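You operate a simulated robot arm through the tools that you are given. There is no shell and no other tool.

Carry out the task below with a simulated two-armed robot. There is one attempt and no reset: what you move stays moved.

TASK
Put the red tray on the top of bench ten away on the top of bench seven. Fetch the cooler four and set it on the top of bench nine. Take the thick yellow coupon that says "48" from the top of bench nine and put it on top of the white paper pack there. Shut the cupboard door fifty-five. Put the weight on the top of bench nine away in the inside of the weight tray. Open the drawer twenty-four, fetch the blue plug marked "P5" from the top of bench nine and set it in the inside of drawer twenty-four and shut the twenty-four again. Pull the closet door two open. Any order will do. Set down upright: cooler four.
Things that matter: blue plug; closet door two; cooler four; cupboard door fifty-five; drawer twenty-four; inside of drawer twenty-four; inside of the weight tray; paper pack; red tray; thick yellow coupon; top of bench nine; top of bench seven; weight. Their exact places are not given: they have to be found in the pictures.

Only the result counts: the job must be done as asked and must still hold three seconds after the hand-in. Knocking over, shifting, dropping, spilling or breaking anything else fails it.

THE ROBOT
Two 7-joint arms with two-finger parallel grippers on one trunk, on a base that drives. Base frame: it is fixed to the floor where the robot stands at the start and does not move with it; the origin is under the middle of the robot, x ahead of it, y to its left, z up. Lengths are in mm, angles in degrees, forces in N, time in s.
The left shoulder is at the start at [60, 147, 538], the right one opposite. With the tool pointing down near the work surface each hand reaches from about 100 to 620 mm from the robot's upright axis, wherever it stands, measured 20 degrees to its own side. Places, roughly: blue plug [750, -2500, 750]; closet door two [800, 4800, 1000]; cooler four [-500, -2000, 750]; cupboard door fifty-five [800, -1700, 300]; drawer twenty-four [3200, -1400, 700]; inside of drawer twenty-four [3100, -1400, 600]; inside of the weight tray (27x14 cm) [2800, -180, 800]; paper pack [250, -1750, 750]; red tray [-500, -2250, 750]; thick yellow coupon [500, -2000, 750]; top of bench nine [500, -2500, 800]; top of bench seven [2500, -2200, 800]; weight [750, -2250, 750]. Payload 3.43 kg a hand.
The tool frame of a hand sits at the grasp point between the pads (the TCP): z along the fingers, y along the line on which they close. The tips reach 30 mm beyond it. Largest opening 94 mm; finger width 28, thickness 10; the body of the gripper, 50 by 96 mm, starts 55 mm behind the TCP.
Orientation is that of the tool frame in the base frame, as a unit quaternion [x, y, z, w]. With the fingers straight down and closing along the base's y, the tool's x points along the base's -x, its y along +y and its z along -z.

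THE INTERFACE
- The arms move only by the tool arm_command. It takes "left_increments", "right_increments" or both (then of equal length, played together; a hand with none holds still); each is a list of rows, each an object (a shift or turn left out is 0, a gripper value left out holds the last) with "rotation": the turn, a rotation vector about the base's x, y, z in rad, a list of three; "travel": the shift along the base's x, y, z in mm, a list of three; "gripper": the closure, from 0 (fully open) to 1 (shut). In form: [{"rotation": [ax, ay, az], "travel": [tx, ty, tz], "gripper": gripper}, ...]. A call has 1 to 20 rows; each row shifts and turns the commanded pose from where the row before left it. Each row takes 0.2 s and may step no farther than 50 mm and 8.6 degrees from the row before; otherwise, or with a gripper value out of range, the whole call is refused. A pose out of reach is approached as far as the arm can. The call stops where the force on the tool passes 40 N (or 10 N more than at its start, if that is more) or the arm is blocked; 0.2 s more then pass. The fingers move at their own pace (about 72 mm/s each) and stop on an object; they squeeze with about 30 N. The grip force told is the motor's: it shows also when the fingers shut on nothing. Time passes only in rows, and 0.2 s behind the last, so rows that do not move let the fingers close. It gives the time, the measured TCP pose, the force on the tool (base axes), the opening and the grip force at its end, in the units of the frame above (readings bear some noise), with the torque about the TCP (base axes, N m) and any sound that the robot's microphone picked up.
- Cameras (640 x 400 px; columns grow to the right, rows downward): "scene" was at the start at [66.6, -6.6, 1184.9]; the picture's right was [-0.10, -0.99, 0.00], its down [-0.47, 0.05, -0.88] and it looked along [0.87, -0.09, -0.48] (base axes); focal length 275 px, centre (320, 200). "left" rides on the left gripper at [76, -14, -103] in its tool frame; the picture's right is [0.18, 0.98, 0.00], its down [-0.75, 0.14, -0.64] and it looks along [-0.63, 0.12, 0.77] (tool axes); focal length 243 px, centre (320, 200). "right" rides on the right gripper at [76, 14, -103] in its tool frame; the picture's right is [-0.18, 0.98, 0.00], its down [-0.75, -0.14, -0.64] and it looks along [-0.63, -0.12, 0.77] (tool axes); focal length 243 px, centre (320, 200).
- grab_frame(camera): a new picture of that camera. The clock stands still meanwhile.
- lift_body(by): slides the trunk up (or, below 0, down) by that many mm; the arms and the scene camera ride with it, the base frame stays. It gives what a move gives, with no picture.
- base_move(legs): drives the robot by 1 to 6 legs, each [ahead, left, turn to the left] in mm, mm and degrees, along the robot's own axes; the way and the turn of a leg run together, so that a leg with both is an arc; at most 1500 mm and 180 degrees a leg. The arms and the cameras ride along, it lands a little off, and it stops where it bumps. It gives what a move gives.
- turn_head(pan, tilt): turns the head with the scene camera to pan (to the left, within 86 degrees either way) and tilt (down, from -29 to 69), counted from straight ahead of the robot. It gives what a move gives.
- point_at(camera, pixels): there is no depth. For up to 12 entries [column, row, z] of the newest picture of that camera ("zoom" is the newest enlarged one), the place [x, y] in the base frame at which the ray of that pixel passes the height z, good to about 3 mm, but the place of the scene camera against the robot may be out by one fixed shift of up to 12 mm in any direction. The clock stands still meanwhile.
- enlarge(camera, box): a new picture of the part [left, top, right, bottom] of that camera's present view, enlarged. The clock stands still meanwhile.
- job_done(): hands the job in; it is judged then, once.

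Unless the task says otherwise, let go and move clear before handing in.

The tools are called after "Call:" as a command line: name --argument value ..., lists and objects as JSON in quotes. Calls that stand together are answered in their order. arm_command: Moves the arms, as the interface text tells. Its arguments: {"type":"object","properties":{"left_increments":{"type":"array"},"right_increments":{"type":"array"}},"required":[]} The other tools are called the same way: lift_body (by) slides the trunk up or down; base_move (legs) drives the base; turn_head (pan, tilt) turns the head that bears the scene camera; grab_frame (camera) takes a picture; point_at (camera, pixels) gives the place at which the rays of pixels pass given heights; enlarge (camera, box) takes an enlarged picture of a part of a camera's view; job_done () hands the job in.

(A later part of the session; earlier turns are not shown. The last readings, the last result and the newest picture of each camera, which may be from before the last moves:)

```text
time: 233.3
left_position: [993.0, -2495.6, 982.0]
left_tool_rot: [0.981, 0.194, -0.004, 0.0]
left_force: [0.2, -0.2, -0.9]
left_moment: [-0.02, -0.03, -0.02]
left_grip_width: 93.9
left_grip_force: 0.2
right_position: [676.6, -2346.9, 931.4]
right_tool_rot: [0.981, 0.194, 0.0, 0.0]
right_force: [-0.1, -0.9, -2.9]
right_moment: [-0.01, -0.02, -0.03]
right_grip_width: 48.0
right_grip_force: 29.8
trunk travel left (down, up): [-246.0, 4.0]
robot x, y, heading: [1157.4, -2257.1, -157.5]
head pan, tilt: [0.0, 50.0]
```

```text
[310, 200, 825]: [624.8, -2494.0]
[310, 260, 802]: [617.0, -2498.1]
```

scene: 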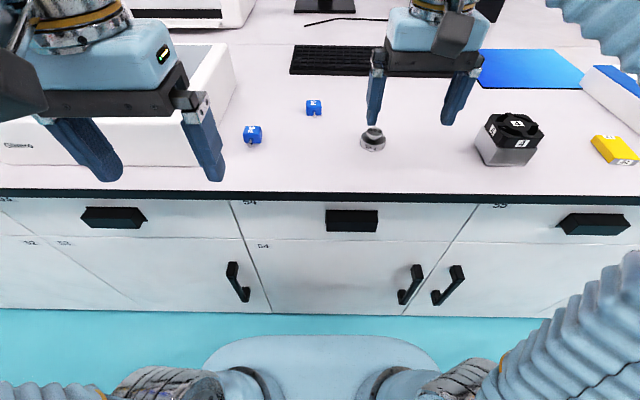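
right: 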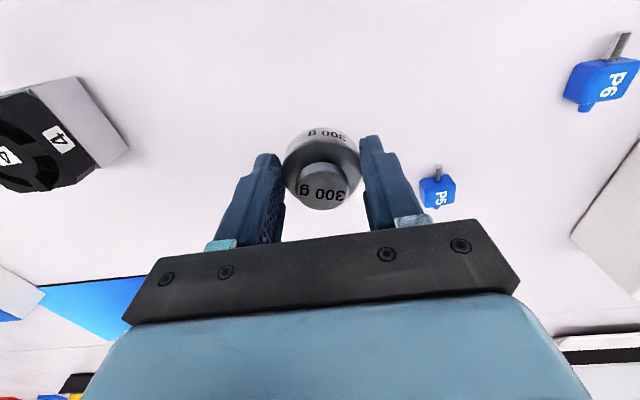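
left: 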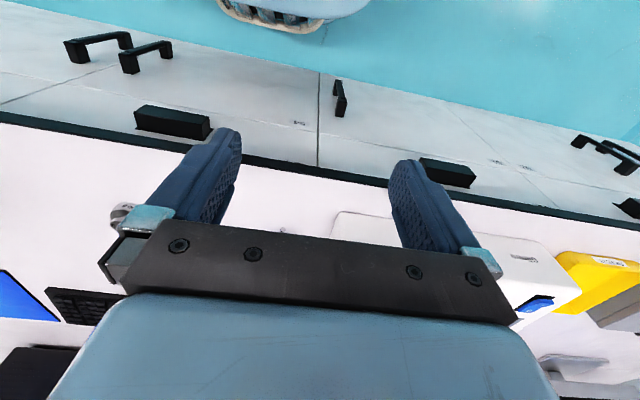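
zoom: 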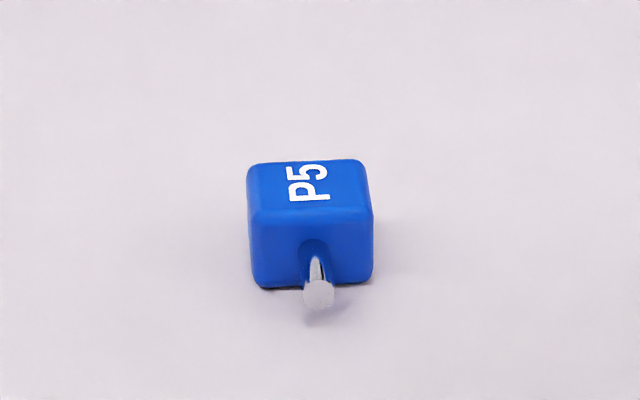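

Call:
enlarge --camera "right" --box '[410, 150, 490, 220]'

Call:
point_at --camera "zoom" --pixels '[[180, 226, 826], [352, 206, 826], [185, 328, 826], [345, 300, 826], [150, 178, 804], [300, 140, 804]]'

Call:
enlarge --camera "scene" --box '[280, 80, 350, 130]'

Call:
point_at --camera "zoom" --pixels '[[250, 212, 826], [372, 212, 826], [250, 165, 826], [368, 162, 826], [254, 284, 804], [372, 282, 804]]'

```text
5.71 times, centred on (450, 185) of right
```

zoom: 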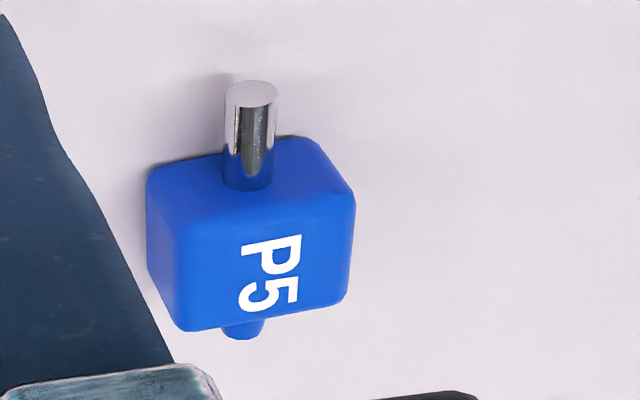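

```text
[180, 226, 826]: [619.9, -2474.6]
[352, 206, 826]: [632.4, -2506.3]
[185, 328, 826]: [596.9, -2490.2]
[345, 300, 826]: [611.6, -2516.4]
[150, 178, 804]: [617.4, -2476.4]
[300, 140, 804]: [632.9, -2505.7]
```

```text
8.00 times, centred on (315, 105) of scene
```

zoom: 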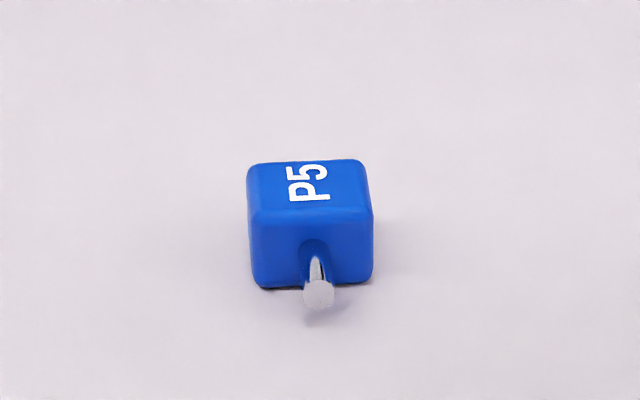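

```text
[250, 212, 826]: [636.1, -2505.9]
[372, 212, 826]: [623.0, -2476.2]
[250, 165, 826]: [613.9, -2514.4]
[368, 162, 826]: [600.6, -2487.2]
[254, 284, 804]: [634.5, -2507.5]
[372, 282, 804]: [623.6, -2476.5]
```

P5 centre ≈(616,-2497), 33 mm wide, top z≈826. I'll retract the right hand with the weight, then shift the base right 140 and ahead 40 for the left hand.

Call:
arm_command --right_increments '[{"travel": [40, 17, 10]}, {"travel": [40, 17, 12]}, {"travel": [40, 17, 12]}, {"travel": [40, 17, 12]}, {"travel": [15, 6, 0]}, {"travel": [0, 0, 0]}]'

Call:
base_move --legs '[[0, -140, 0], [40, 0, 0]]'

Call:
arm_command --left_increments '[{"travel": [-40, -12, -6]}, {"travel": [-40, -12, -8]}, {"travel": [-40, -12, -10]}, {"travel": [-40, -12, -10]}, {"travel": [0, 0, 0]}]'

Call:
grab_frame --camera "left"

Call:
grab_frame --camera "scene"

```text
time: 234.7
left_position: [994.5, -2495.8, 981.5]
left_tool_rot: [0.981, 0.194, -0.002, 0.0]
left_force: [-0.2, -0.7, 0.2]
left_moment: [0.02, 0.01, 0.01]
left_grip_width: 94.0
left_grip_force: 0.0
right_position: [853.5, -2272.9, 977.2]
right_tool_rot: [0.981, 0.195, -0.001, 0.0]
right_force: [-0.8, -0.2, -2.4]
right_moment: [0.0, 0.0, -0.02]
right_grip_width: 48.2
right_grip_force: 29.6
trunk travel left (down, up): [-246.0, 4.0]
robot x, y, heading: [1159.6, -2260.0, -157.5]
head pan, tilt: [0.0, 50.0]
```

```text
time: 236.5
left_position: [902.1, -2381.1, 979.7]
left_tool_rot: [0.981, 0.194, -0.003, -0.001]
left_force: [-0.3, -1.1, 0.5]
left_moment: [0.01, -0.01, -0.01]
left_grip_width: 94.0
left_grip_force: 0.1
right_position: [762.1, -2158.8, 977.4]
right_tool_rot: [0.981, 0.196, -0.001, 0.0]
right_force: [0.7, 0.2, -2.5]
right_moment: [-0.02, -0.03, -0.02]
right_grip_width: 48.1
right_grip_force: 29.9
trunk travel left (down, up): [-246.0, 4.0]
robot x, y, heading: [1070.9, -2147.4, -157.4]
head pan, tilt: [0.0, 50.0]
```

```text
time: 237.7
left_position: [742.1, -2428.8, 946.9]
left_tool_rot: [0.981, 0.194, -0.003, 0.0]
left_force: [0.4, -0.6, 0.0]
left_moment: [0.01, 0.03, -0.01]
left_grip_width: 94.0
left_grip_force: 0.1
right_position: [762.0, -2158.4, 976.8]
right_tool_rot: [0.981, 0.195, 0.0, 0.001]
right_force: [-0.1, 0.4, -2.1]
right_moment: [0.02, -0.03, 0.0]
right_grip_width: 48.3
right_grip_force: 29.7
trunk travel left (down, up): [-246.0, 4.0]
robot x, y, heading: [1071.6, -2143.0, -157.6]
head pan, tilt: [0.0, 50.0]
```

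```text
taken
```

left: 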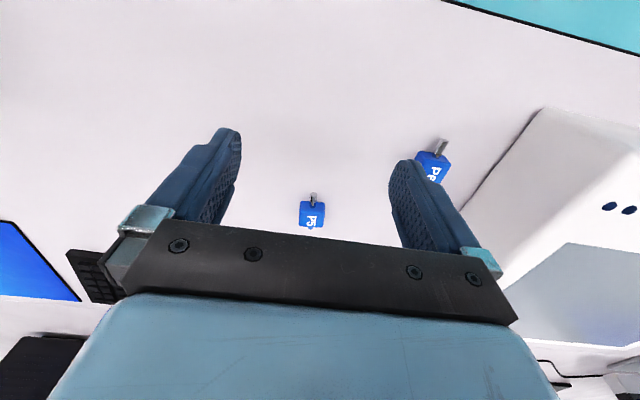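

```text
taken
```

scene: 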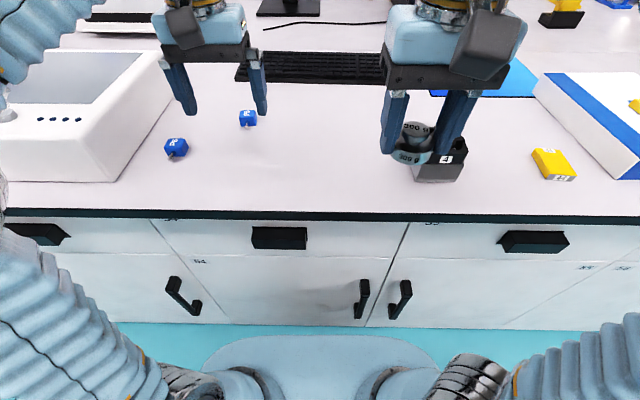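

P5 at (312,215) left camera. Moving the left hand above it with a reduced opening.

Call:
arm_command --left_increments '[{"travel": [-31.5, -17, -8], "gripper": 0.3}, {"travel": [-31.5, -17, -10]}, {"travel": [-31.5, -17, -12]}, {"travel": [-31.5, -17, -14]}, {"travel": [0, 0, -10]}, {"travel": [0, 0, 0]}]'

Call:
grab_frame --camera "left"

```text
time: 239.1
left_position: [617.6, -2497.1, 893.3]
left_tool_rot: [0.981, 0.195, -0.002, -0.001]
left_force: [0.1, -0.1, 0.1]
left_moment: [-0.01, 0.01, 0.0]
left_grip_width: 65.8
left_grip_force: 0.0
right_position: [763.2, -2158.9, 977.9]
right_tool_rot: [0.981, 0.195, -0.001, 0.001]
right_force: [0.4, 0.9, -3.6]
right_moment: [0.0, -0.01, -0.02]
right_grip_width: 48.2
right_grip_force: 29.9
trunk travel left (down, up): [-246.0, 4.0]
robot x, y, heading: [1071.7, -2148.0, -157.6]
head pan, tilt: [0.0, 50.0]
```

```text
taken
```

left: 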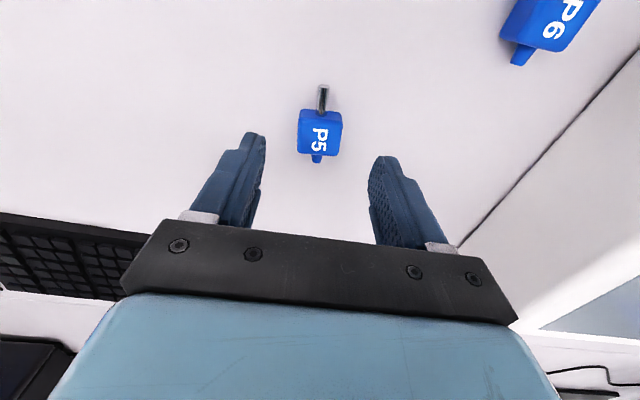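

Call:
point_at --camera "left" --pixels '[[300, 112, 826], [342, 115, 826], [298, 152, 826], [336, 156, 826]]'

Call:
arm_command --left_increments '[{"travel": [0, 0, -30]}, {"travel": [0, 0, -20]}, {"travel": [0, 0, -7]}, {"travel": [0, 0, 0]}]'

Call:
grab_frame --camera "left"

```text
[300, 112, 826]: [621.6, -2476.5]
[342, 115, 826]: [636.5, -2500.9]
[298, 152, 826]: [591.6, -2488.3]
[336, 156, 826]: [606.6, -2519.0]
```

```text
time: 240.1
left_position: [615.7, -2496.5, 835.7]
left_tool_rot: [0.981, 0.195, -0.003, 0.0]
left_force: [0.1, 0.5, 0.0]
left_moment: [0.0, 0.02, -0.01]
left_grip_width: 65.8
left_grip_force: 0.1
right_position: [762.7, -2159.0, 977.4]
right_tool_rot: [0.981, 0.196, -0.001, 0.001]
right_force: [0.7, 0.9, -3.5]
right_moment: [0.02, -0.02, -0.01]
right_grip_width: 48.0
right_grip_force: 29.9
trunk travel left (down, up): [-246.0, 4.0]
robot x, y, heading: [1069.7, -2144.0, -157.7]
head pan, tilt: [0.0, 50.0]
```

```text
taken
```

left: 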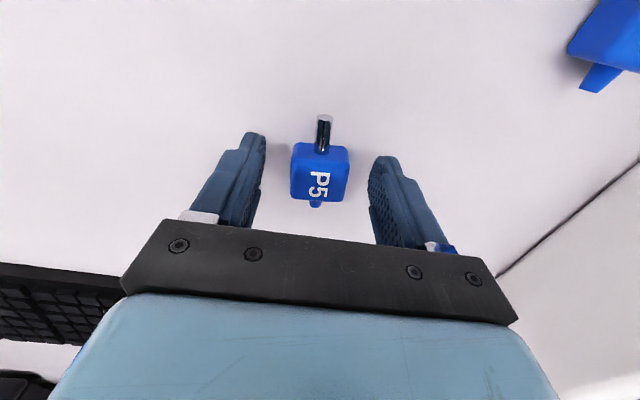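

P5 is centred between the fingers. Closing and lifting.

Call:
arm_command --left_increments '[{"gripper": 1}, {"gripper": 1}, {"gripper": 1}, {"travel": [0, 0, 20]}, {"travel": [0, 0, 35]}, {"travel": [0, 0, 20]}, {"travel": [0, 0, 0]}]'

Call:
grab_frame --camera "left"

```text
time: 241.7
left_position: [616.8, -2496.6, 909.7]
left_tool_rot: [0.981, 0.195, -0.002, 0.0]
left_force: [0.4, 0.7, -0.3]
left_moment: [-0.02, 0.01, 0.01]
left_grip_width: 32.6
left_grip_force: 30.0
right_position: [762.8, -2158.5, 977.6]
right_tool_rot: [0.981, 0.195, -0.001, 0.0]
right_force: [0.8, 0.3, -3.1]
right_moment: [0.03, 0.0, -0.02]
right_grip_width: 48.0
right_grip_force: 30.2
trunk travel left (down, up): [-246.0, 4.0]
robot x, y, heading: [1069.2, -2143.1, -157.9]
head pan, tilt: [0.0, 50.0]
```

```text
taken
```

left: 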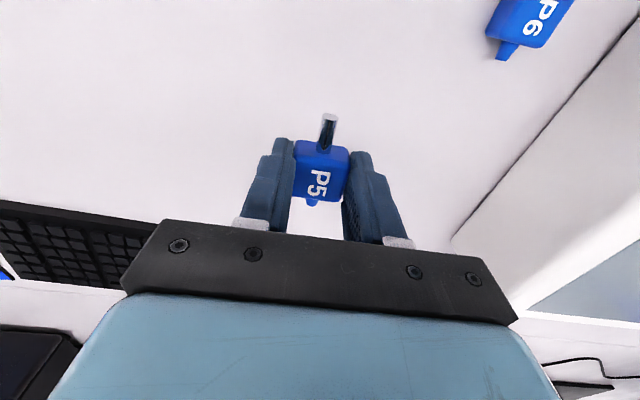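

P5 held (32.6 mm). I'll retract the left hand, back off into the aisle and slide toward the far end of the row, then look for a way round.

Call:
arm_command --left_increments '[{"travel": [40, 17, 10]}, {"travel": [40, 17, 12]}, {"travel": [40, 17, 12]}, {"travel": [40, 17, 12]}, {"travel": [40, 17, 12]}, {"travel": [40, 17, 10]}, {"travel": [0, 0, 0]}]'

Call:
base_move --legs '[[-330, 0, 0.4], [0, 1300, 0]]'

Call:
turn_head --pan 86 --tilt 20

Call:
grab_frame --camera "scene"

Call:
turn_head --pan 45 --tilt 20

Call:
grab_frame --camera "scene"

```text
time: 243.3
left_position: [856.2, -2394.9, 979.4]
left_tool_rot: [0.981, 0.194, -0.003, -0.001]
left_force: [0.1, 0.1, -1.3]
left_moment: [0.0, -0.01, 0.01]
left_grip_width: 32.5
left_grip_force: 30.0
right_position: [763.9, -2158.6, 977.8]
right_tool_rot: [0.981, 0.196, -0.001, 0.0]
right_force: [0.5, 0.1, -2.4]
right_moment: [0.01, 0.01, -0.02]
right_grip_width: 48.1
right_grip_force: 30.6
trunk travel left (down, up): [-246.0, 4.0]
robot x, y, heading: [1075.6, -2148.7, -157.8]
head pan, tilt: [0.0, 50.0]
```

```text
time: 251.7
left_position: [1657.1, -3469.2, 979.3]
left_tool_rot: [0.981, 0.193, -0.003, -0.001]
left_force: [0.2, 0.8, 0.8]
left_moment: [0.0, 0.02, -0.02]
left_grip_width: 32.5
left_grip_force: 30.2
right_position: [1565.5, -3234.0, 977.2]
right_tool_rot: [0.981, 0.193, 0.0, 0.0]
right_force: [-0.3, -0.4, -2.6]
right_moment: [-0.01, -0.03, 0.0]
right_grip_width: 48.6
right_grip_force: 30.1
trunk travel left (down, up): [-246.0, 4.0]
robot x, y, heading: [1872.6, -3216.7, -157.6]
head pan, tilt: [0.0, 50.0]
```

```text
time: 253.3
left_position: [1657.0, -3470.2, 978.6]
left_tool_rot: [0.981, 0.194, -0.003, -0.001]
left_force: [-0.6, 0.9, -0.4]
left_moment: [-0.01, 0.0, -0.02]
left_grip_width: 32.9
left_grip_force: 30.4
right_position: [1564.5, -3235.1, 977.2]
right_tool_rot: [0.981, 0.193, 0.0, -0.001]
right_force: [-0.4, 1.0, -2.5]
right_moment: [-0.01, -0.01, -0.02]
right_grip_width: 48.4
right_grip_force: 30.1
trunk travel left (down, up): [-246.0, 4.0]
robot x, y, heading: [1872.7, -3219.8, -157.9]
head pan, tilt: [85.9, 20.0]
```

```text
taken
```

scene: 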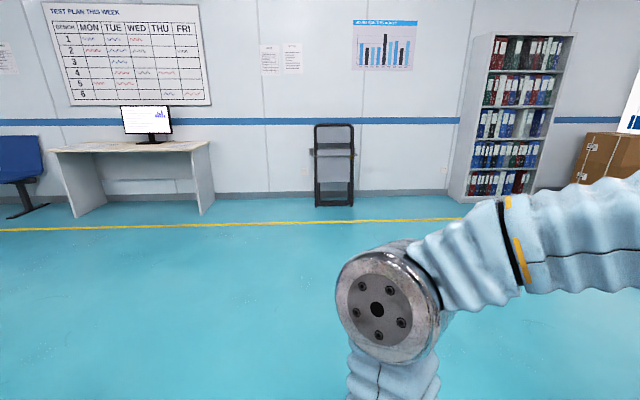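

```text
time: 254.3
left_position: [1658.1, -3469.9, 978.7]
left_tool_rot: [0.981, 0.193, -0.003, 0.0]
left_force: [0.5, 0.7, -0.4]
left_moment: [-0.01, 0.03, 0.0]
left_grip_width: 32.6
left_grip_force: 30.0
right_position: [1564.6, -3234.5, 977.8]
right_tool_rot: [0.981, 0.194, -0.001, 0.001]
right_force: [-0.7, -0.3, -3.8]
right_moment: [-0.03, 0.0, 0.03]
right_grip_width: 48.4
right_grip_force: 29.6
trunk travel left (down, up): [-246.0, 4.0]
robot x, y, heading: [1872.0, -3223.4, -157.7]
head pan, tilt: [45.0, 20.0]
```

```text
taken
```

scene: 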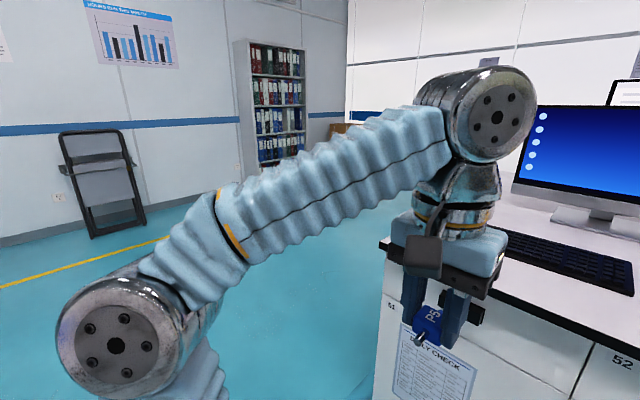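

There is wide open floor beyond the row's far end. I'll drive left 1300 mm past it, then turn around to look down the other side.

Call:
base_move --legs '[[0, 1300, 0.3], [0, 0, 180]]'

Call:
turn_head --pan 0 --tilt 20

Call:
grab_frame --camera "scene"

Call:
turn_head --pan 50 --tilt 20

Call:
grab_frame --camera "scene"

```text
time: 268.2
left_position: [2588.2, -4184.8, 978.1]
left_tool_rot: [-0.186, 0.983, 0.0, 0.003]
left_force: [0.2, 0.9, -1.2]
left_moment: [-0.02, 0.0, -0.05]
left_grip_width: 32.4
left_grip_force: 29.9
right_position: [2678.1, -4419.0, 977.8]
right_tool_rot: [-0.188, 0.982, 0.0, 0.0]
right_force: [0.1, -0.3, -3.5]
right_moment: [-0.02, 0.06, 0.02]
right_grip_width: 47.9
right_grip_force: 30.3
trunk travel left (down, up): [-246.0, 4.0]
robot x, y, heading: [2371.8, -4431.9, 21.6]
head pan, tilt: [45.0, 20.0]
```

```text
time: 269.3
left_position: [2588.4, -4183.1, 979.6]
left_tool_rot: [-0.187, 0.982, 0.0, 0.002]
left_force: [-0.4, 0.0, -0.3]
left_moment: [-0.04, -0.01, 0.0]
left_grip_width: 32.7
left_grip_force: 30.1
right_position: [2678.2, -4419.8, 977.5]
right_tool_rot: [-0.188, 0.982, 0.0, 0.0]
right_force: [-0.7, 0.6, -2.6]
right_moment: [0.02, 0.04, 0.02]
right_grip_width: 48.0
right_grip_force: 30.3
trunk travel left (down, up): [-246.0, 4.0]
robot x, y, heading: [2371.1, -4432.2, 21.5]
head pan, tilt: [0.0, 20.0]
```

```text
taken
```

scene: 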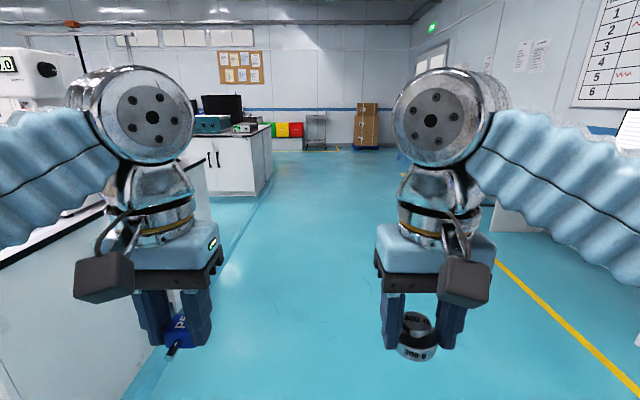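

```text
time: 270.5
left_position: [2587.1, -4182.8, 979.3]
left_tool_rot: [-0.187, 0.982, -0.001, 0.003]
left_force: [-0.2, 0.3, -0.4]
left_moment: [0.01, 0.01, -0.03]
left_grip_width: 32.7
left_grip_force: 29.4
right_position: [2678.8, -4419.6, 978.1]
right_tool_rot: [-0.187, 0.982, 0.0, 0.001]
right_force: [0.8, 0.0, -2.0]
right_moment: [-0.01, 0.01, 0.01]
right_grip_width: 48.0
right_grip_force: 29.8
trunk travel left (down, up): [-246.0, 4.0]
robot x, y, heading: [2371.6, -4425.9, 21.6]
head pan, tilt: [50.0, 20.0]
```

```text
taken
```

scene: 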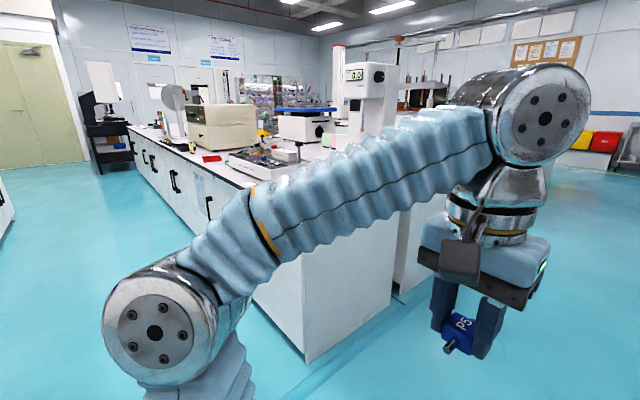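

The way ahead (+n) is clear. I'll drive forward past the row's end and then look left into the far aisle.

Call:
base_move --legs '[[1300, 0, 1.2], [1320, 0, 0]]'

Call:
turn_head --pan 86 --tilt 20

Call:
grab_frame --camera "scene"

Call:
turn_head --pan 40 --tilt 20

Call:
grab_frame --camera "scene"

```text
time: 283.2
left_position: [4985.3, -3169.7, 979.2]
left_tool_rot: [-0.205, 0.979, -0.001, 0.003]
left_force: [-0.5, 0.5, -0.1]
left_moment: [0.0, 0.06, 0.0]
left_grip_width: 32.6
left_grip_force: 29.8
right_position: [5084.0, -3403.0, 978.5]
right_tool_rot: [-0.205, 0.979, 0.0, 0.001]
right_force: [0.0, -0.4, -2.5]
right_moment: [0.01, 0.03, 0.03]
right_grip_width: 47.8
right_grip_force: 29.7
trunk travel left (down, up): [-246.0, 4.0]
robot x, y, heading: [4779.8, -3423.1, 23.6]
head pan, tilt: [50.0, 20.0]
```

```text
time: 284.2
left_position: [4985.6, -3169.9, 977.5]
left_tool_rot: [-0.204, 0.979, -0.001, 0.003]
left_force: [-0.2, 0.4, -0.4]
left_moment: [0.02, -0.02, 0.01]
left_grip_width: 32.4
left_grip_force: 29.3
right_position: [5085.3, -3402.9, 977.7]
right_tool_rot: [-0.205, 0.979, 0.001, 0.001]
right_force: [-0.1, -0.5, -3.0]
right_moment: [-0.01, 0.01, 0.0]
right_grip_width: 47.8
right_grip_force: 29.6
trunk travel left (down, up): [-246.0, 4.0]
robot x, y, heading: [4779.1, -3424.0, 23.5]
head pan, tilt: [85.9, 20.0]
```

```text
taken
```

scene: 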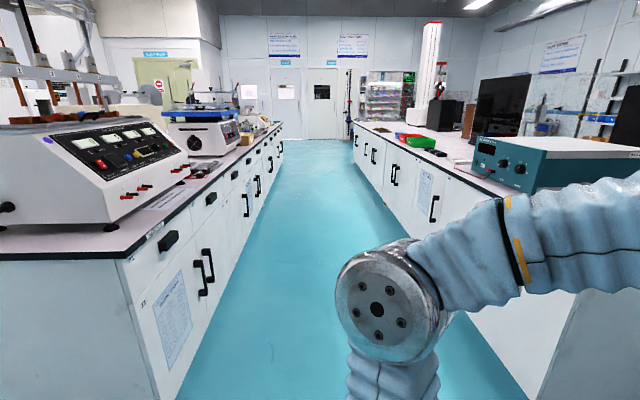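

```text
time: 285.4
left_position: [4985.9, -3168.9, 979.2]
left_tool_rot: [-0.205, 0.979, -0.001, 0.002]
left_force: [0.8, -0.5, -0.8]
left_moment: [0.02, -0.06, -0.04]
left_grip_width: 32.9
left_grip_force: 30.2
right_position: [5085.8, -3402.2, 976.7]
right_tool_rot: [-0.205, 0.979, 0.0, 0.001]
right_force: [0.0, -0.9, -4.2]
right_moment: [-0.02, 0.06, -0.02]
right_grip_width: 48.0
right_grip_force: 29.8
trunk travel left (down, up): [-246.0, 4.0]
robot x, y, heading: [4776.3, -3426.3, 23.2]
head pan, tilt: [40.0, 20.0]
```

```text
taken
```

scene: 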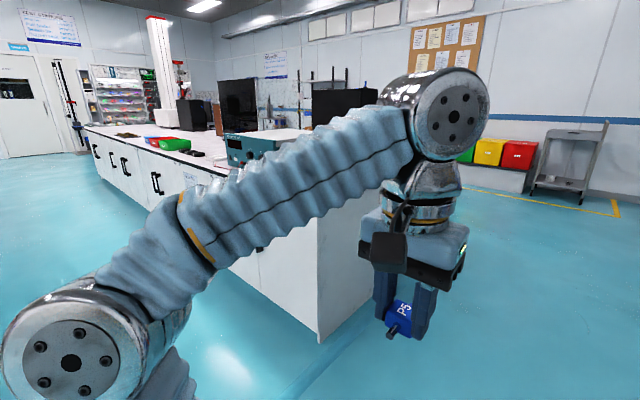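

The far aisle (n≈2540–4020) is clear. I'll turn to face the row's back side and slide right along it.

Call:
base_move --legs '[[0, 0, 179.3], [-60, 0, 0], [0, -1400, 0], [0, -1000, 0]]'

Call:
turn_head --pan 0 --tilt 30

Call:
grab_frame --camera "scene"

Call:
turn_head --pan -60 --tilt 20

Call:
grab_frame --camera "scene"

```text
time: 305.1
left_position: [3668.7, -1439.3, 980.1]
left_tool_rot: [0.979, 0.203, -0.003, -0.001]
left_force: [0.2, -0.3, -1.3]
left_moment: [-0.01, 0.01, 0.0]
left_grip_width: 32.6
left_grip_force: 29.6
right_position: [3570.5, -1206.5, 976.9]
right_tool_rot: [0.979, 0.203, -0.001, 0.001]
right_force: [-0.1, 0.6, -3.3]
right_moment: [-0.02, -0.03, 0.03]
right_grip_width: 48.1
right_grip_force: 30.1
trunk travel left (down, up): [-246.0, 4.0]
robot x, y, heading: [3879.4, -1183.9, -156.6]
head pan, tilt: [40.0, 20.0]
```

```text
time: 306.1
left_position: [3668.4, -1439.2, 977.9]
left_tool_rot: [0.979, 0.203, -0.002, 0.0]
left_force: [0.3, 0.2, 0.1]
left_moment: [-0.01, -0.02, 0.0]
left_grip_width: 32.8
left_grip_force: 30.0
right_position: [3570.2, -1205.4, 976.7]
right_tool_rot: [0.979, 0.204, -0.001, -0.001]
right_force: [0.6, -0.2, -2.4]
right_moment: [0.03, -0.05, 0.0]
right_grip_width: 48.0
right_grip_force: 30.2
trunk travel left (down, up): [-246.0, 4.0]
robot x, y, heading: [3881.5, -1185.7, -156.6]
head pan, tilt: [0.0, 30.0]
```

```text
taken
```

scene: 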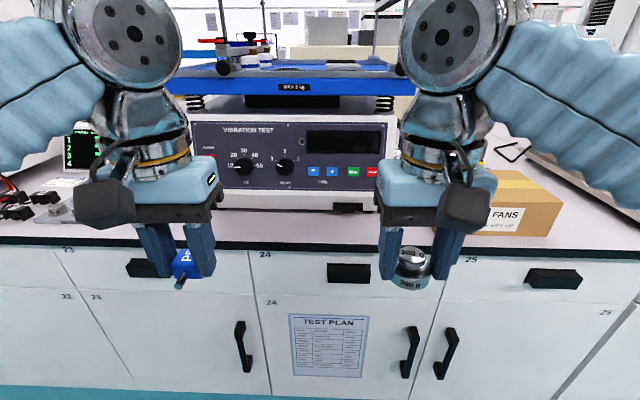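

```text
time: 307.4
left_position: [3670.3, -1439.8, 979.7]
left_tool_rot: [0.979, 0.203, -0.003, 0.0]
left_force: [0.2, -0.4, -0.1]
left_moment: [-0.01, 0.02, 0.02]
left_grip_width: 32.8
left_grip_force: 29.9
right_position: [3570.3, -1205.9, 977.2]
right_tool_rot: [0.979, 0.204, -0.001, 0.001]
right_force: [-0.3, 0.8, -3.3]
right_moment: [0.02, -0.04, 0.03]
right_grip_width: 48.0
right_grip_force: 30.1
trunk travel left (down, up): [-246.0, 4.0]
robot x, y, heading: [3879.5, -1186.5, -156.6]
head pan, tilt: [-60.0, 20.0]
```

```text
taken
```

scene: 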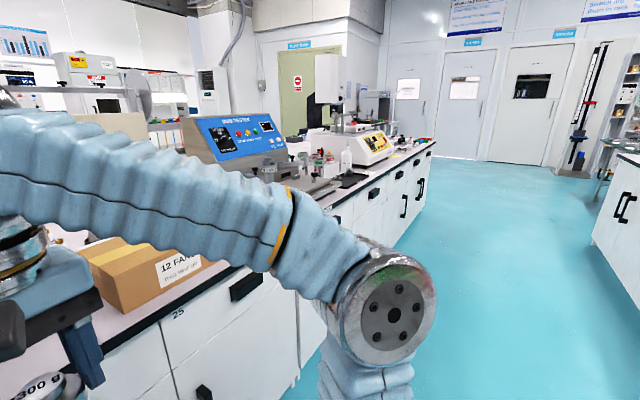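

Drawer 24 is straight ahead with its handle at (348,272). First the weight: I'll slide right ~1330 mm to the weight tray's area.

Call:
base_move --legs '[[0, -1330, -0.7]]'

Call:
turn_head --pan 0 --tilt 35

Call:
grab_frame --camera "scene"

Call:
turn_head --pan -35 --tilt 25

Call:
grab_frame --camera "scene"

Call:
turn_head --pan 35 --tilt 25

Call:
grab_frame --camera "scene"

```text
time: 314.1
left_position: [3144.6, -220.3, 979.7]
left_tool_rot: [0.98, 0.199, -0.003, -0.001]
left_force: [-0.6, 0.3, 0.2]
left_moment: [-0.01, 0.02, 0.02]
left_grip_width: 32.7
left_grip_force: 30.4
right_position: [3048.8, 13.0, 976.6]
right_tool_rot: [0.98, 0.2, -0.001, -0.001]
right_force: [0.3, -0.5, -2.6]
right_moment: [0.01, 0.05, -0.01]
right_grip_width: 48.0
right_grip_force: 30.4
trunk travel left (down, up): [-246.0, 4.0]
robot x, y, heading: [3355.7, 28.1, -157.0]
head pan, tilt: [-60.0, 20.0]
```

```text
time: 315.4
left_position: [3145.3, -220.0, 979.0]
left_tool_rot: [0.98, 0.2, -0.003, -0.001]
left_force: [-0.6, -0.3, -0.2]
left_moment: [0.01, 0.04, -0.01]
left_grip_width: 32.6
left_grip_force: 30.1
right_position: [3048.5, 14.0, 978.2]
right_tool_rot: [0.98, 0.2, 0.0, 0.0]
right_force: [0.0, -0.2, -3.1]
right_moment: [0.02, -0.04, 0.02]
right_grip_width: 48.0
right_grip_force: 29.6
trunk travel left (down, up): [-246.0, 4.0]
robot x, y, heading: [3360.7, 32.8, -156.8]
head pan, tilt: [0.0, 35.0]
```

```text
taken
```

scene: 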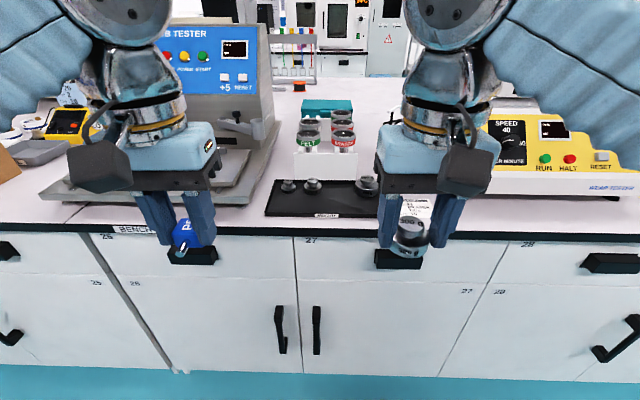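

```text
time: 316.4
left_position: [3145.0, -220.2, 979.8]
left_tool_rot: [0.98, 0.199, -0.002, 0.0]
left_force: [-0.2, 0.1, 0.0]
left_moment: [0.03, 0.02, 0.0]
left_grip_width: 32.6
left_grip_force: 30.3
right_position: [3048.7, 13.5, 976.2]
right_tool_rot: [0.98, 0.2, -0.001, -0.001]
right_force: [0.2, -0.4, -2.7]
right_moment: [0.01, -0.02, 0.01]
right_grip_width: 48.0
right_grip_force: 30.0
trunk travel left (down, up): [-246.0, 4.0]
robot x, y, heading: [3358.5, 31.7, -157.1]
head pan, tilt: [-35.0, 25.0]
```

```text
taken
```

scene: 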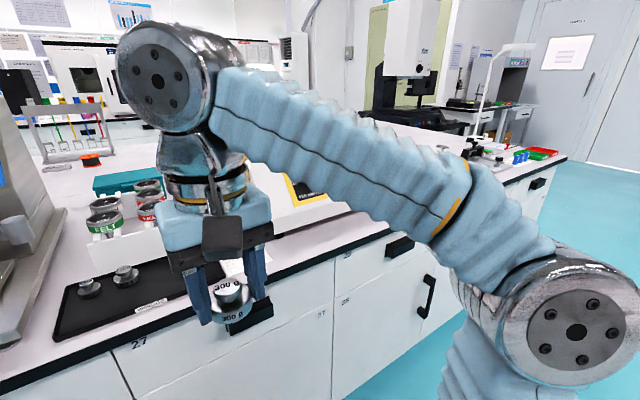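

```text
time: 317.8
left_position: [3145.1, -220.4, 979.7]
left_tool_rot: [0.98, 0.199, -0.002, 0.0]
left_force: [-0.2, -1.3, -0.9]
left_moment: [0.0, 0.05, 0.01]
left_grip_width: 32.5
left_grip_force: 30.1
right_position: [3049.1, 14.5, 978.0]
right_tool_rot: [0.98, 0.2, -0.001, 0.0]
right_force: [-0.1, 1.2, -2.4]
right_moment: [0.0, -0.02, -0.07]
right_grip_width: 48.0
right_grip_force: 29.9
trunk travel left (down, up): [-246.0, 4.0]
robot x, y, heading: [3353.8, 30.5, -157.0]
head pan, tilt: [35.0, 25.0]
```

```text
taken
```

scene: 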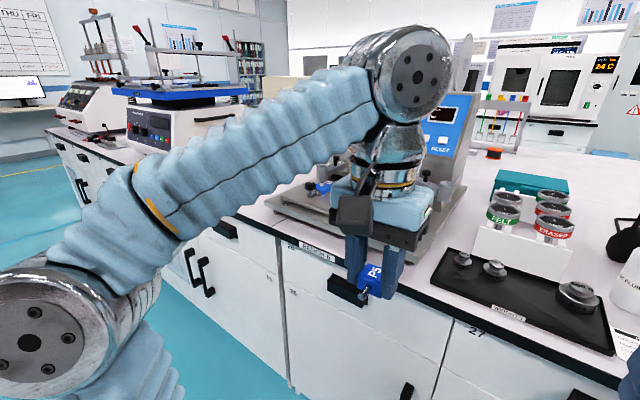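

The black weight tray (with label) is at (320,197) in the pan-0 view; it holds three weights with a gap. I'll zoom in.

Call:
turn_head --pan 5 --tilt 35

Call:
enlarge --camera "scene" --box '[270, 90, 450, 240]'

Call:
grab_frame --camera "scene"

```text
time: 318.8
left_position: [3146.1, -220.2, 978.9]
left_tool_rot: [0.98, 0.199, -0.003, 0.0]
left_force: [0.0, 0.1, 0.4]
left_moment: [-0.02, 0.01, 0.01]
left_grip_width: 32.8
left_grip_force: 30.2
right_position: [3048.4, 14.0, 977.5]
right_tool_rot: [0.98, 0.2, -0.001, 0.0]
right_force: [0.5, 0.6, -2.7]
right_moment: [0.0, -0.02, 0.01]
right_grip_width: 47.9
right_grip_force: 30.3
trunk travel left (down, up): [-246.0, 4.0]
robot x, y, heading: [3358.1, 30.7, -157.1]
head pan, tilt: [5.0, 35.0]
```

```text
2.67 times, centred on (360, 165) of scene
```

zoom: 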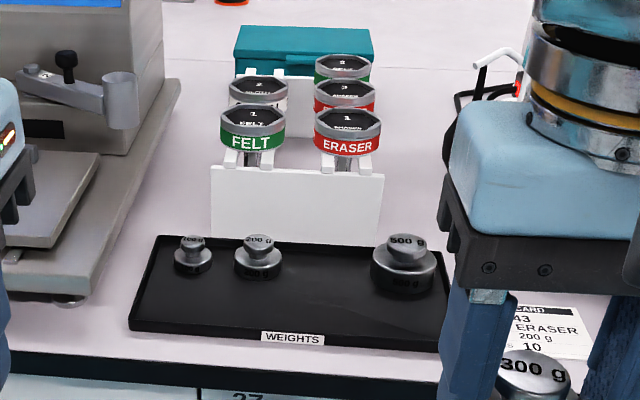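

```text
taken
```

scene: 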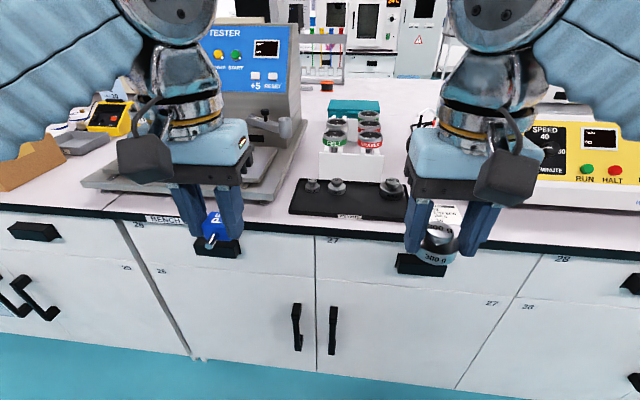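

The gap between the 200 g and 500 g weights fits. I'll get tray coordinates.

Call:
enlarge --camera "scene" --box '[270, 150, 450, 240]'

Call:
point_at --camera "zoom" --pixels '[[135, 200, 812], [475, 225, 812], [165, 105, 812], [485, 118, 812], [195, 130, 805], [268, 135, 805], [430, 145, 805], [335, 170, 805], [140, 215, 802], [470, 245, 802]]'

```text
3.56 times, centred on (360, 195) of scene
```

zoom: 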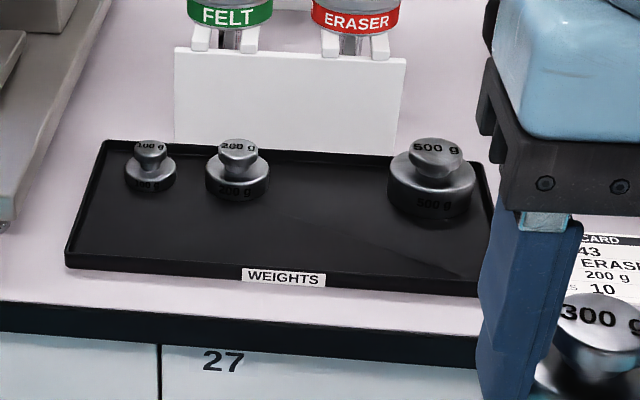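

```text
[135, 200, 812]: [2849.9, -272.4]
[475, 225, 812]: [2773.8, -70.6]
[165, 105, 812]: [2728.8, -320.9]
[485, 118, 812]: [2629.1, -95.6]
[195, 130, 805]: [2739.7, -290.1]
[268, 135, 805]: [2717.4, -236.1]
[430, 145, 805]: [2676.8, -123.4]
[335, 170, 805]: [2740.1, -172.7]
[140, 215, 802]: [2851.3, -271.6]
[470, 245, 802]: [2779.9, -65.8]
```

Call:
enlarge --camera "scene" --box '[270, 150, 450, 240]'

Call:
point_at --camera "zoom" --pixels '[[66, 250, 815], [478, 280, 815], [106, 141, 815], [482, 162, 815], [70, 268, 802], [237, 185, 806], [432, 205, 806], [150, 180, 806], [330, 215, 806], [175, 140, 802], [400, 150, 802], [0, 305, 802]]'

```text
3.56 times, centred on (360, 195) of scene
```

zoom: 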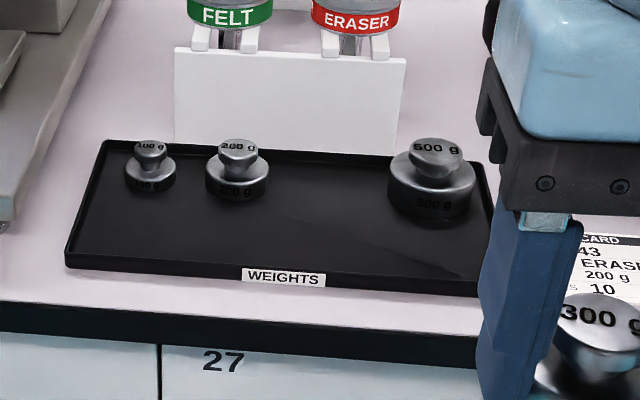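

```text
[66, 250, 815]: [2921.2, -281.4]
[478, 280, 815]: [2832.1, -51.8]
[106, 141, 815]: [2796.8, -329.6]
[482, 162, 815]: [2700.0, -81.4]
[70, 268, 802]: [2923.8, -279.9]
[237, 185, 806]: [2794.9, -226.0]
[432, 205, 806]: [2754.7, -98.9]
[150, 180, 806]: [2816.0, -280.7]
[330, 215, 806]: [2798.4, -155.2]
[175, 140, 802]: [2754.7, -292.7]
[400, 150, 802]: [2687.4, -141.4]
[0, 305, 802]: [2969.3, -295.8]
```

Tray spans u 1117–1387, n 2453–2586; the gap's front part near u≈1240, n≈2547 is free. I'll shift left 95 and ahead 150 and look with the right hand's camera.

Call:
base_move --legs '[[0, 95, -0.2], [150, 0, 0]]'

Call:
arm_command --right_increments '[{"travel": [-37, -16, 0]}, {"travel": [0, 0, 0]}]'

Call:
grab_frame --camera "right"

Call:
turn_head --pan -5 --tilt 45

Call:
grab_frame --camera "scene"

```text
time: 320.9
left_position: [3042.0, -364.6, 979.8]
left_tool_rot: [0.98, 0.197, -0.003, 0.0]
left_force: [-0.4, 0.1, 0.1]
left_moment: [0.01, 0.01, -0.02]
left_grip_width: 32.8
left_grip_force: 30.1
right_position: [2944.5, -130.3, 977.0]
right_tool_rot: [0.98, 0.198, -0.001, 0.0]
right_force: [-1.2, -0.2, -3.9]
right_moment: [0.03, 0.01, -0.03]
right_grip_width: 48.2
right_grip_force: 29.6
trunk travel left (down, up): [-246.0, 4.0]
robot x, y, heading: [3254.9, -112.6, -157.5]
head pan, tilt: [5.0, 35.0]
```

```text
time: 321.4
left_position: [3039.4, -365.0, 978.9]
left_tool_rot: [0.98, 0.197, -0.002, -0.001]
left_force: [-0.5, -0.6, -0.5]
left_moment: [0.03, -0.02, -0.01]
left_grip_width: 32.5
left_grip_force: 30.3
right_position: [2907.7, -144.6, 975.6]
right_tool_rot: [0.98, 0.197, -0.001, -0.001]
right_force: [-0.8, -0.7, -3.2]
right_moment: [-0.04, -0.06, 0.04]
right_grip_width: 48.1
right_grip_force: 30.1
trunk travel left (down, up): [-246.0, 4.0]
robot x, y, heading: [3248.5, -113.0, -157.3]
head pan, tilt: [5.0, 35.0]
```

```text
taken
```

right: 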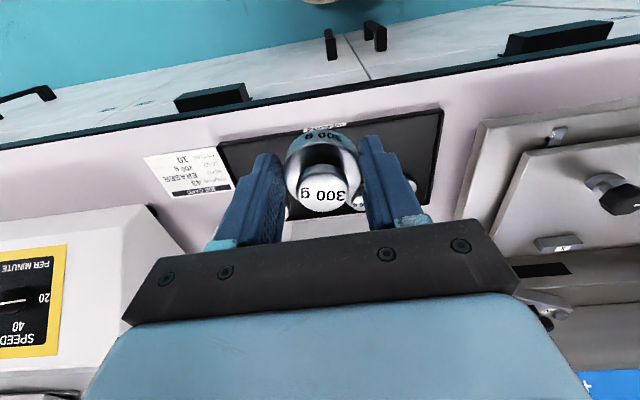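

```text
time: 322.2
left_position: [3040.7, -364.8, 979.7]
left_tool_rot: [0.98, 0.197, -0.003, -0.001]
left_force: [0.1, 0.0, -0.2]
left_moment: [0.01, 0.01, -0.01]
left_grip_width: 32.6
left_grip_force: 30.3
right_position: [2909.3, -145.5, 976.7]
right_tool_rot: [0.98, 0.197, -0.001, 0.0]
right_force: [0.2, -1.0, -2.3]
right_moment: [-0.02, -0.02, 0.02]
right_grip_width: 48.2
right_grip_force: 29.9
trunk travel left (down, up): [-246.0, 4.0]
robot x, y, heading: [3253.6, -111.1, -157.1]
head pan, tilt: [-5.0, 45.0]
```

```text
taken
```

scene: 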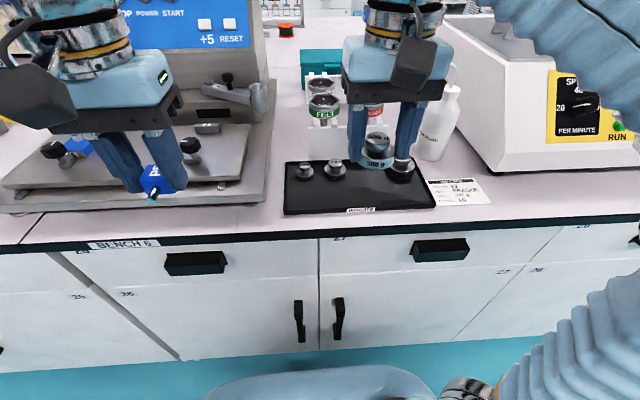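

Tray's front edge in the right camera runs (218,147)–(442,108). Zooming for exact coordinates.

Call:
enlarge --camera "right" --box '[200, 90, 460, 240]'

Call:
point_at --camera "zoom" --pixels '[[40, 142, 812], [595, 50, 812], [55, 160, 805], [580, 70, 805], [300, 95, 805], [590, 250, 812], [400, 285, 806]]'

Call:
enlarge --camera "scene" --box '[270, 110, 450, 230]'

```text
2.46 times, centred on (330, 165) of right
```

zoom: 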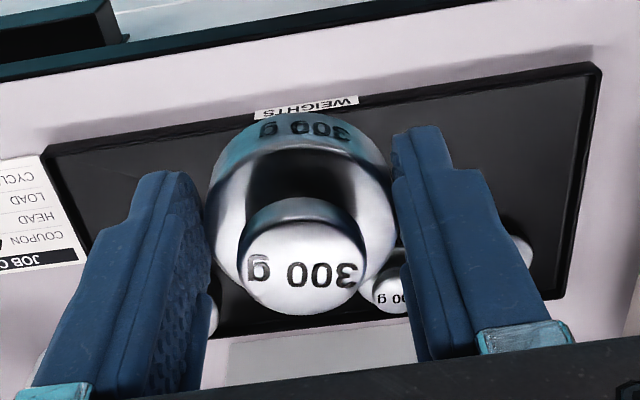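

```text
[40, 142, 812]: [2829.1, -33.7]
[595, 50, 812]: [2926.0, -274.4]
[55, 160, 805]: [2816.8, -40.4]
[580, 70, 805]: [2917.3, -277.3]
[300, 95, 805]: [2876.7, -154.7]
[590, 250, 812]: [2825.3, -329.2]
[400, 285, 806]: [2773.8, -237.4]
```

```text
3.33 times, centred on (360, 170) of scene
```

zoom: 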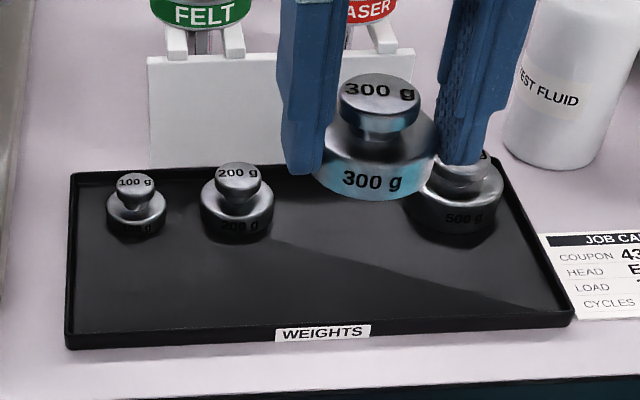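

Target for the weight: (2834,-158), i.e. front part of the gap. Moving over and lowering most of the way.

Call:
arm_command --right_increments '[{"travel": [-37.5, -6.5, 0]}, {"travel": [-37.5, -6.5, 0]}, {"travel": [0, 0, -40]}, {"travel": [0, 0, -40]}, {"travel": [0, 0, -30]}, {"travel": [0, 0, 0]}]'

Call:
enlarge --camera "scene" --box '[270, 110, 450, 230]'

Call:
grab_frame --camera "right"

```text
time: 323.6
left_position: [3040.5, -365.1, 978.5]
left_tool_rot: [0.98, 0.197, -0.003, 0.0]
left_force: [-0.3, 0.1, 0.1]
left_moment: [0.05, 0.02, 0.03]
left_grip_width: 32.6
left_grip_force: 30.3
right_position: [2832.8, -157.8, 866.0]
right_tool_rot: [0.98, 0.198, -0.001, -0.001]
right_force: [0.3, 0.5, -2.1]
right_moment: [0.0, -0.02, 0.03]
right_grip_width: 47.9
right_grip_force: 30.0
trunk travel left (down, up): [-246.0, 4.0]
robot x, y, heading: [3253.5, -111.2, -157.1]
head pan, tilt: [-5.0, 45.0]
```

```text
3.33 times, centred on (360, 170) of scene
```

zoom: 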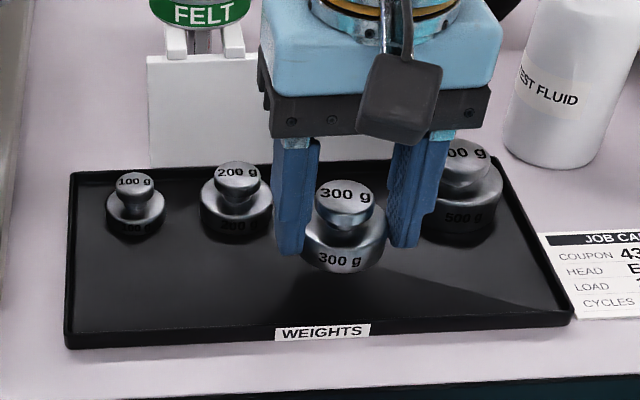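

```text
taken
```

right: 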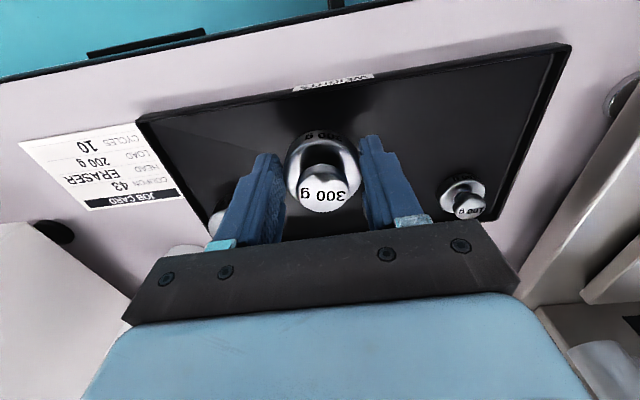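

Good position inside the tray, clear of the other weights. Lowering to contact.

Call:
arm_command --right_increments '[{"travel": [0, 0, -12]}, {"travel": [0, 0, -8]}, {"travel": [0, 0, -3]}, {"travel": [0, 0, 0]}]'

Call:
arm_command --right_increments '[{"travel": [0, 0, -2]}, {"travel": [0, 0, 0]}]'

```text
time: 324.6
left_position: [3040.5, -365.0, 979.1]
left_tool_rot: [0.981, 0.196, -0.003, -0.002]
left_force: [-1.0, 0.1, -1.1]
left_moment: [-0.01, 0.01, 0.02]
left_grip_width: 32.4
left_grip_force: 29.8
right_position: [2833.4, -158.2, 844.6]
right_tool_rot: [0.98, 0.198, -0.001, 0.0]
right_force: [-0.1, -0.1, -2.4]
right_moment: [0.04, 0.0, 0.0]
right_grip_width: 47.9
right_grip_force: 29.9
trunk travel left (down, up): [-246.0, 4.0]
robot x, y, heading: [3254.2, -111.5, -157.2]
head pan, tilt: [-5.0, 45.0]
```

```text
time: 325.2
left_position: [3041.2, -364.8, 979.8]
left_tool_rot: [0.981, 0.196, -0.003, 0.0]
left_force: [-0.7, 0.3, -0.2]
left_moment: [-0.01, 0.01, -0.01]
left_grip_width: 32.4
left_grip_force: 29.9
right_position: [2832.5, -158.7, 842.4]
right_tool_rot: [0.98, 0.198, 0.0, 0.001]
right_force: [0.2, -0.7, -2.8]
right_moment: [0.0, 0.01, -0.03]
right_grip_width: 47.9
right_grip_force: 30.3
trunk travel left (down, up): [-246.0, 4.0]
robot x, y, heading: [3252.6, -114.2, -157.2]
head pan, tilt: [-5.0, 45.0]
```

Call:
arm_command --right_increments '[{"travel": [0, 0, -2]}, {"travel": [0, 0, 0]}]'

Call:
enlarge --camera "scene" --box '[300, 130, 420, 220]'

```text
time: 325.8
left_position: [3040.5, -364.6, 979.5]
left_tool_rot: [0.98, 0.197, -0.002, -0.001]
left_force: [-0.3, 0.3, -0.5]
left_moment: [-0.01, -0.01, 0.01]
left_grip_width: 32.7
left_grip_force: 29.7
right_position: [2833.6, -158.6, 841.6]
right_tool_rot: [0.98, 0.198, -0.001, 0.001]
right_force: [0.0, -0.1, 5.4]
right_moment: [-0.01, -0.09, 0.0]
right_grip_width: 47.9
right_grip_force: 29.9
trunk travel left (down, up): [-246.0, 4.0]
robot x, y, heading: [3254.6, -114.6, -157.3]
head pan, tilt: [-5.0, 45.0]
```

```text
4.44 times, centred on (360, 175) of scene
```

zoom: 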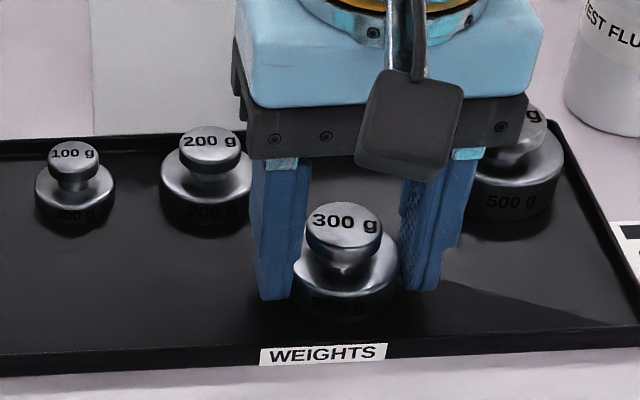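

Contact made (force turned upward). I'll open slightly and lift straight up.

Call:
arm_command --right_increments '[{"gripper": 0.42}, {"gripper": 0.38}, {"gripper": 0.36}, {"travel": [0, 0, 20]}, {"travel": [0, 0, 35]}, {"travel": [0, 0, 35]}, {"travel": [0, 0, 0]}]'

Call:
enlarge --camera "scene" --box '[270, 110, 450, 230]'

```text
time: 327.4
left_position: [3040.5, -364.5, 980.2]
left_tool_rot: [0.981, 0.196, -0.002, -0.001]
left_force: [-0.9, 0.2, 0.2]
left_moment: [-0.01, 0.03, -0.01]
left_grip_width: 32.6
left_grip_force: 30.0
right_position: [2833.4, -160.0, 930.9]
right_tool_rot: [0.98, 0.199, 0.0, 0.0]
right_force: [-0.8, -1.1, 0.5]
right_moment: [-0.02, 0.04, 0.0]
right_grip_width: 60.1
right_grip_force: 0.1
trunk travel left (down, up): [-246.0, 4.0]
robot x, y, heading: [3252.4, -113.1, -157.2]
head pan, tilt: [-5.0, 45.0]
```

```text
3.33 times, centred on (360, 170) of scene
```

zoom: 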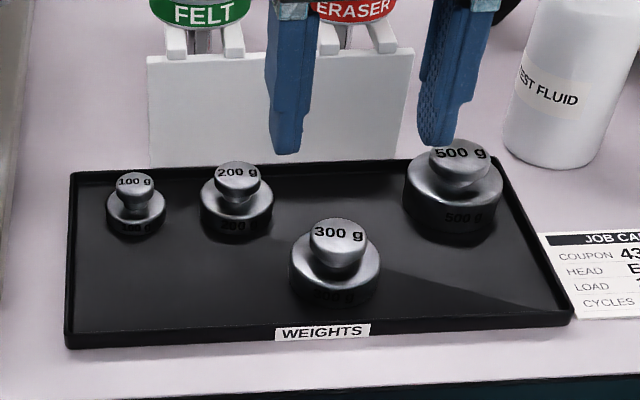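

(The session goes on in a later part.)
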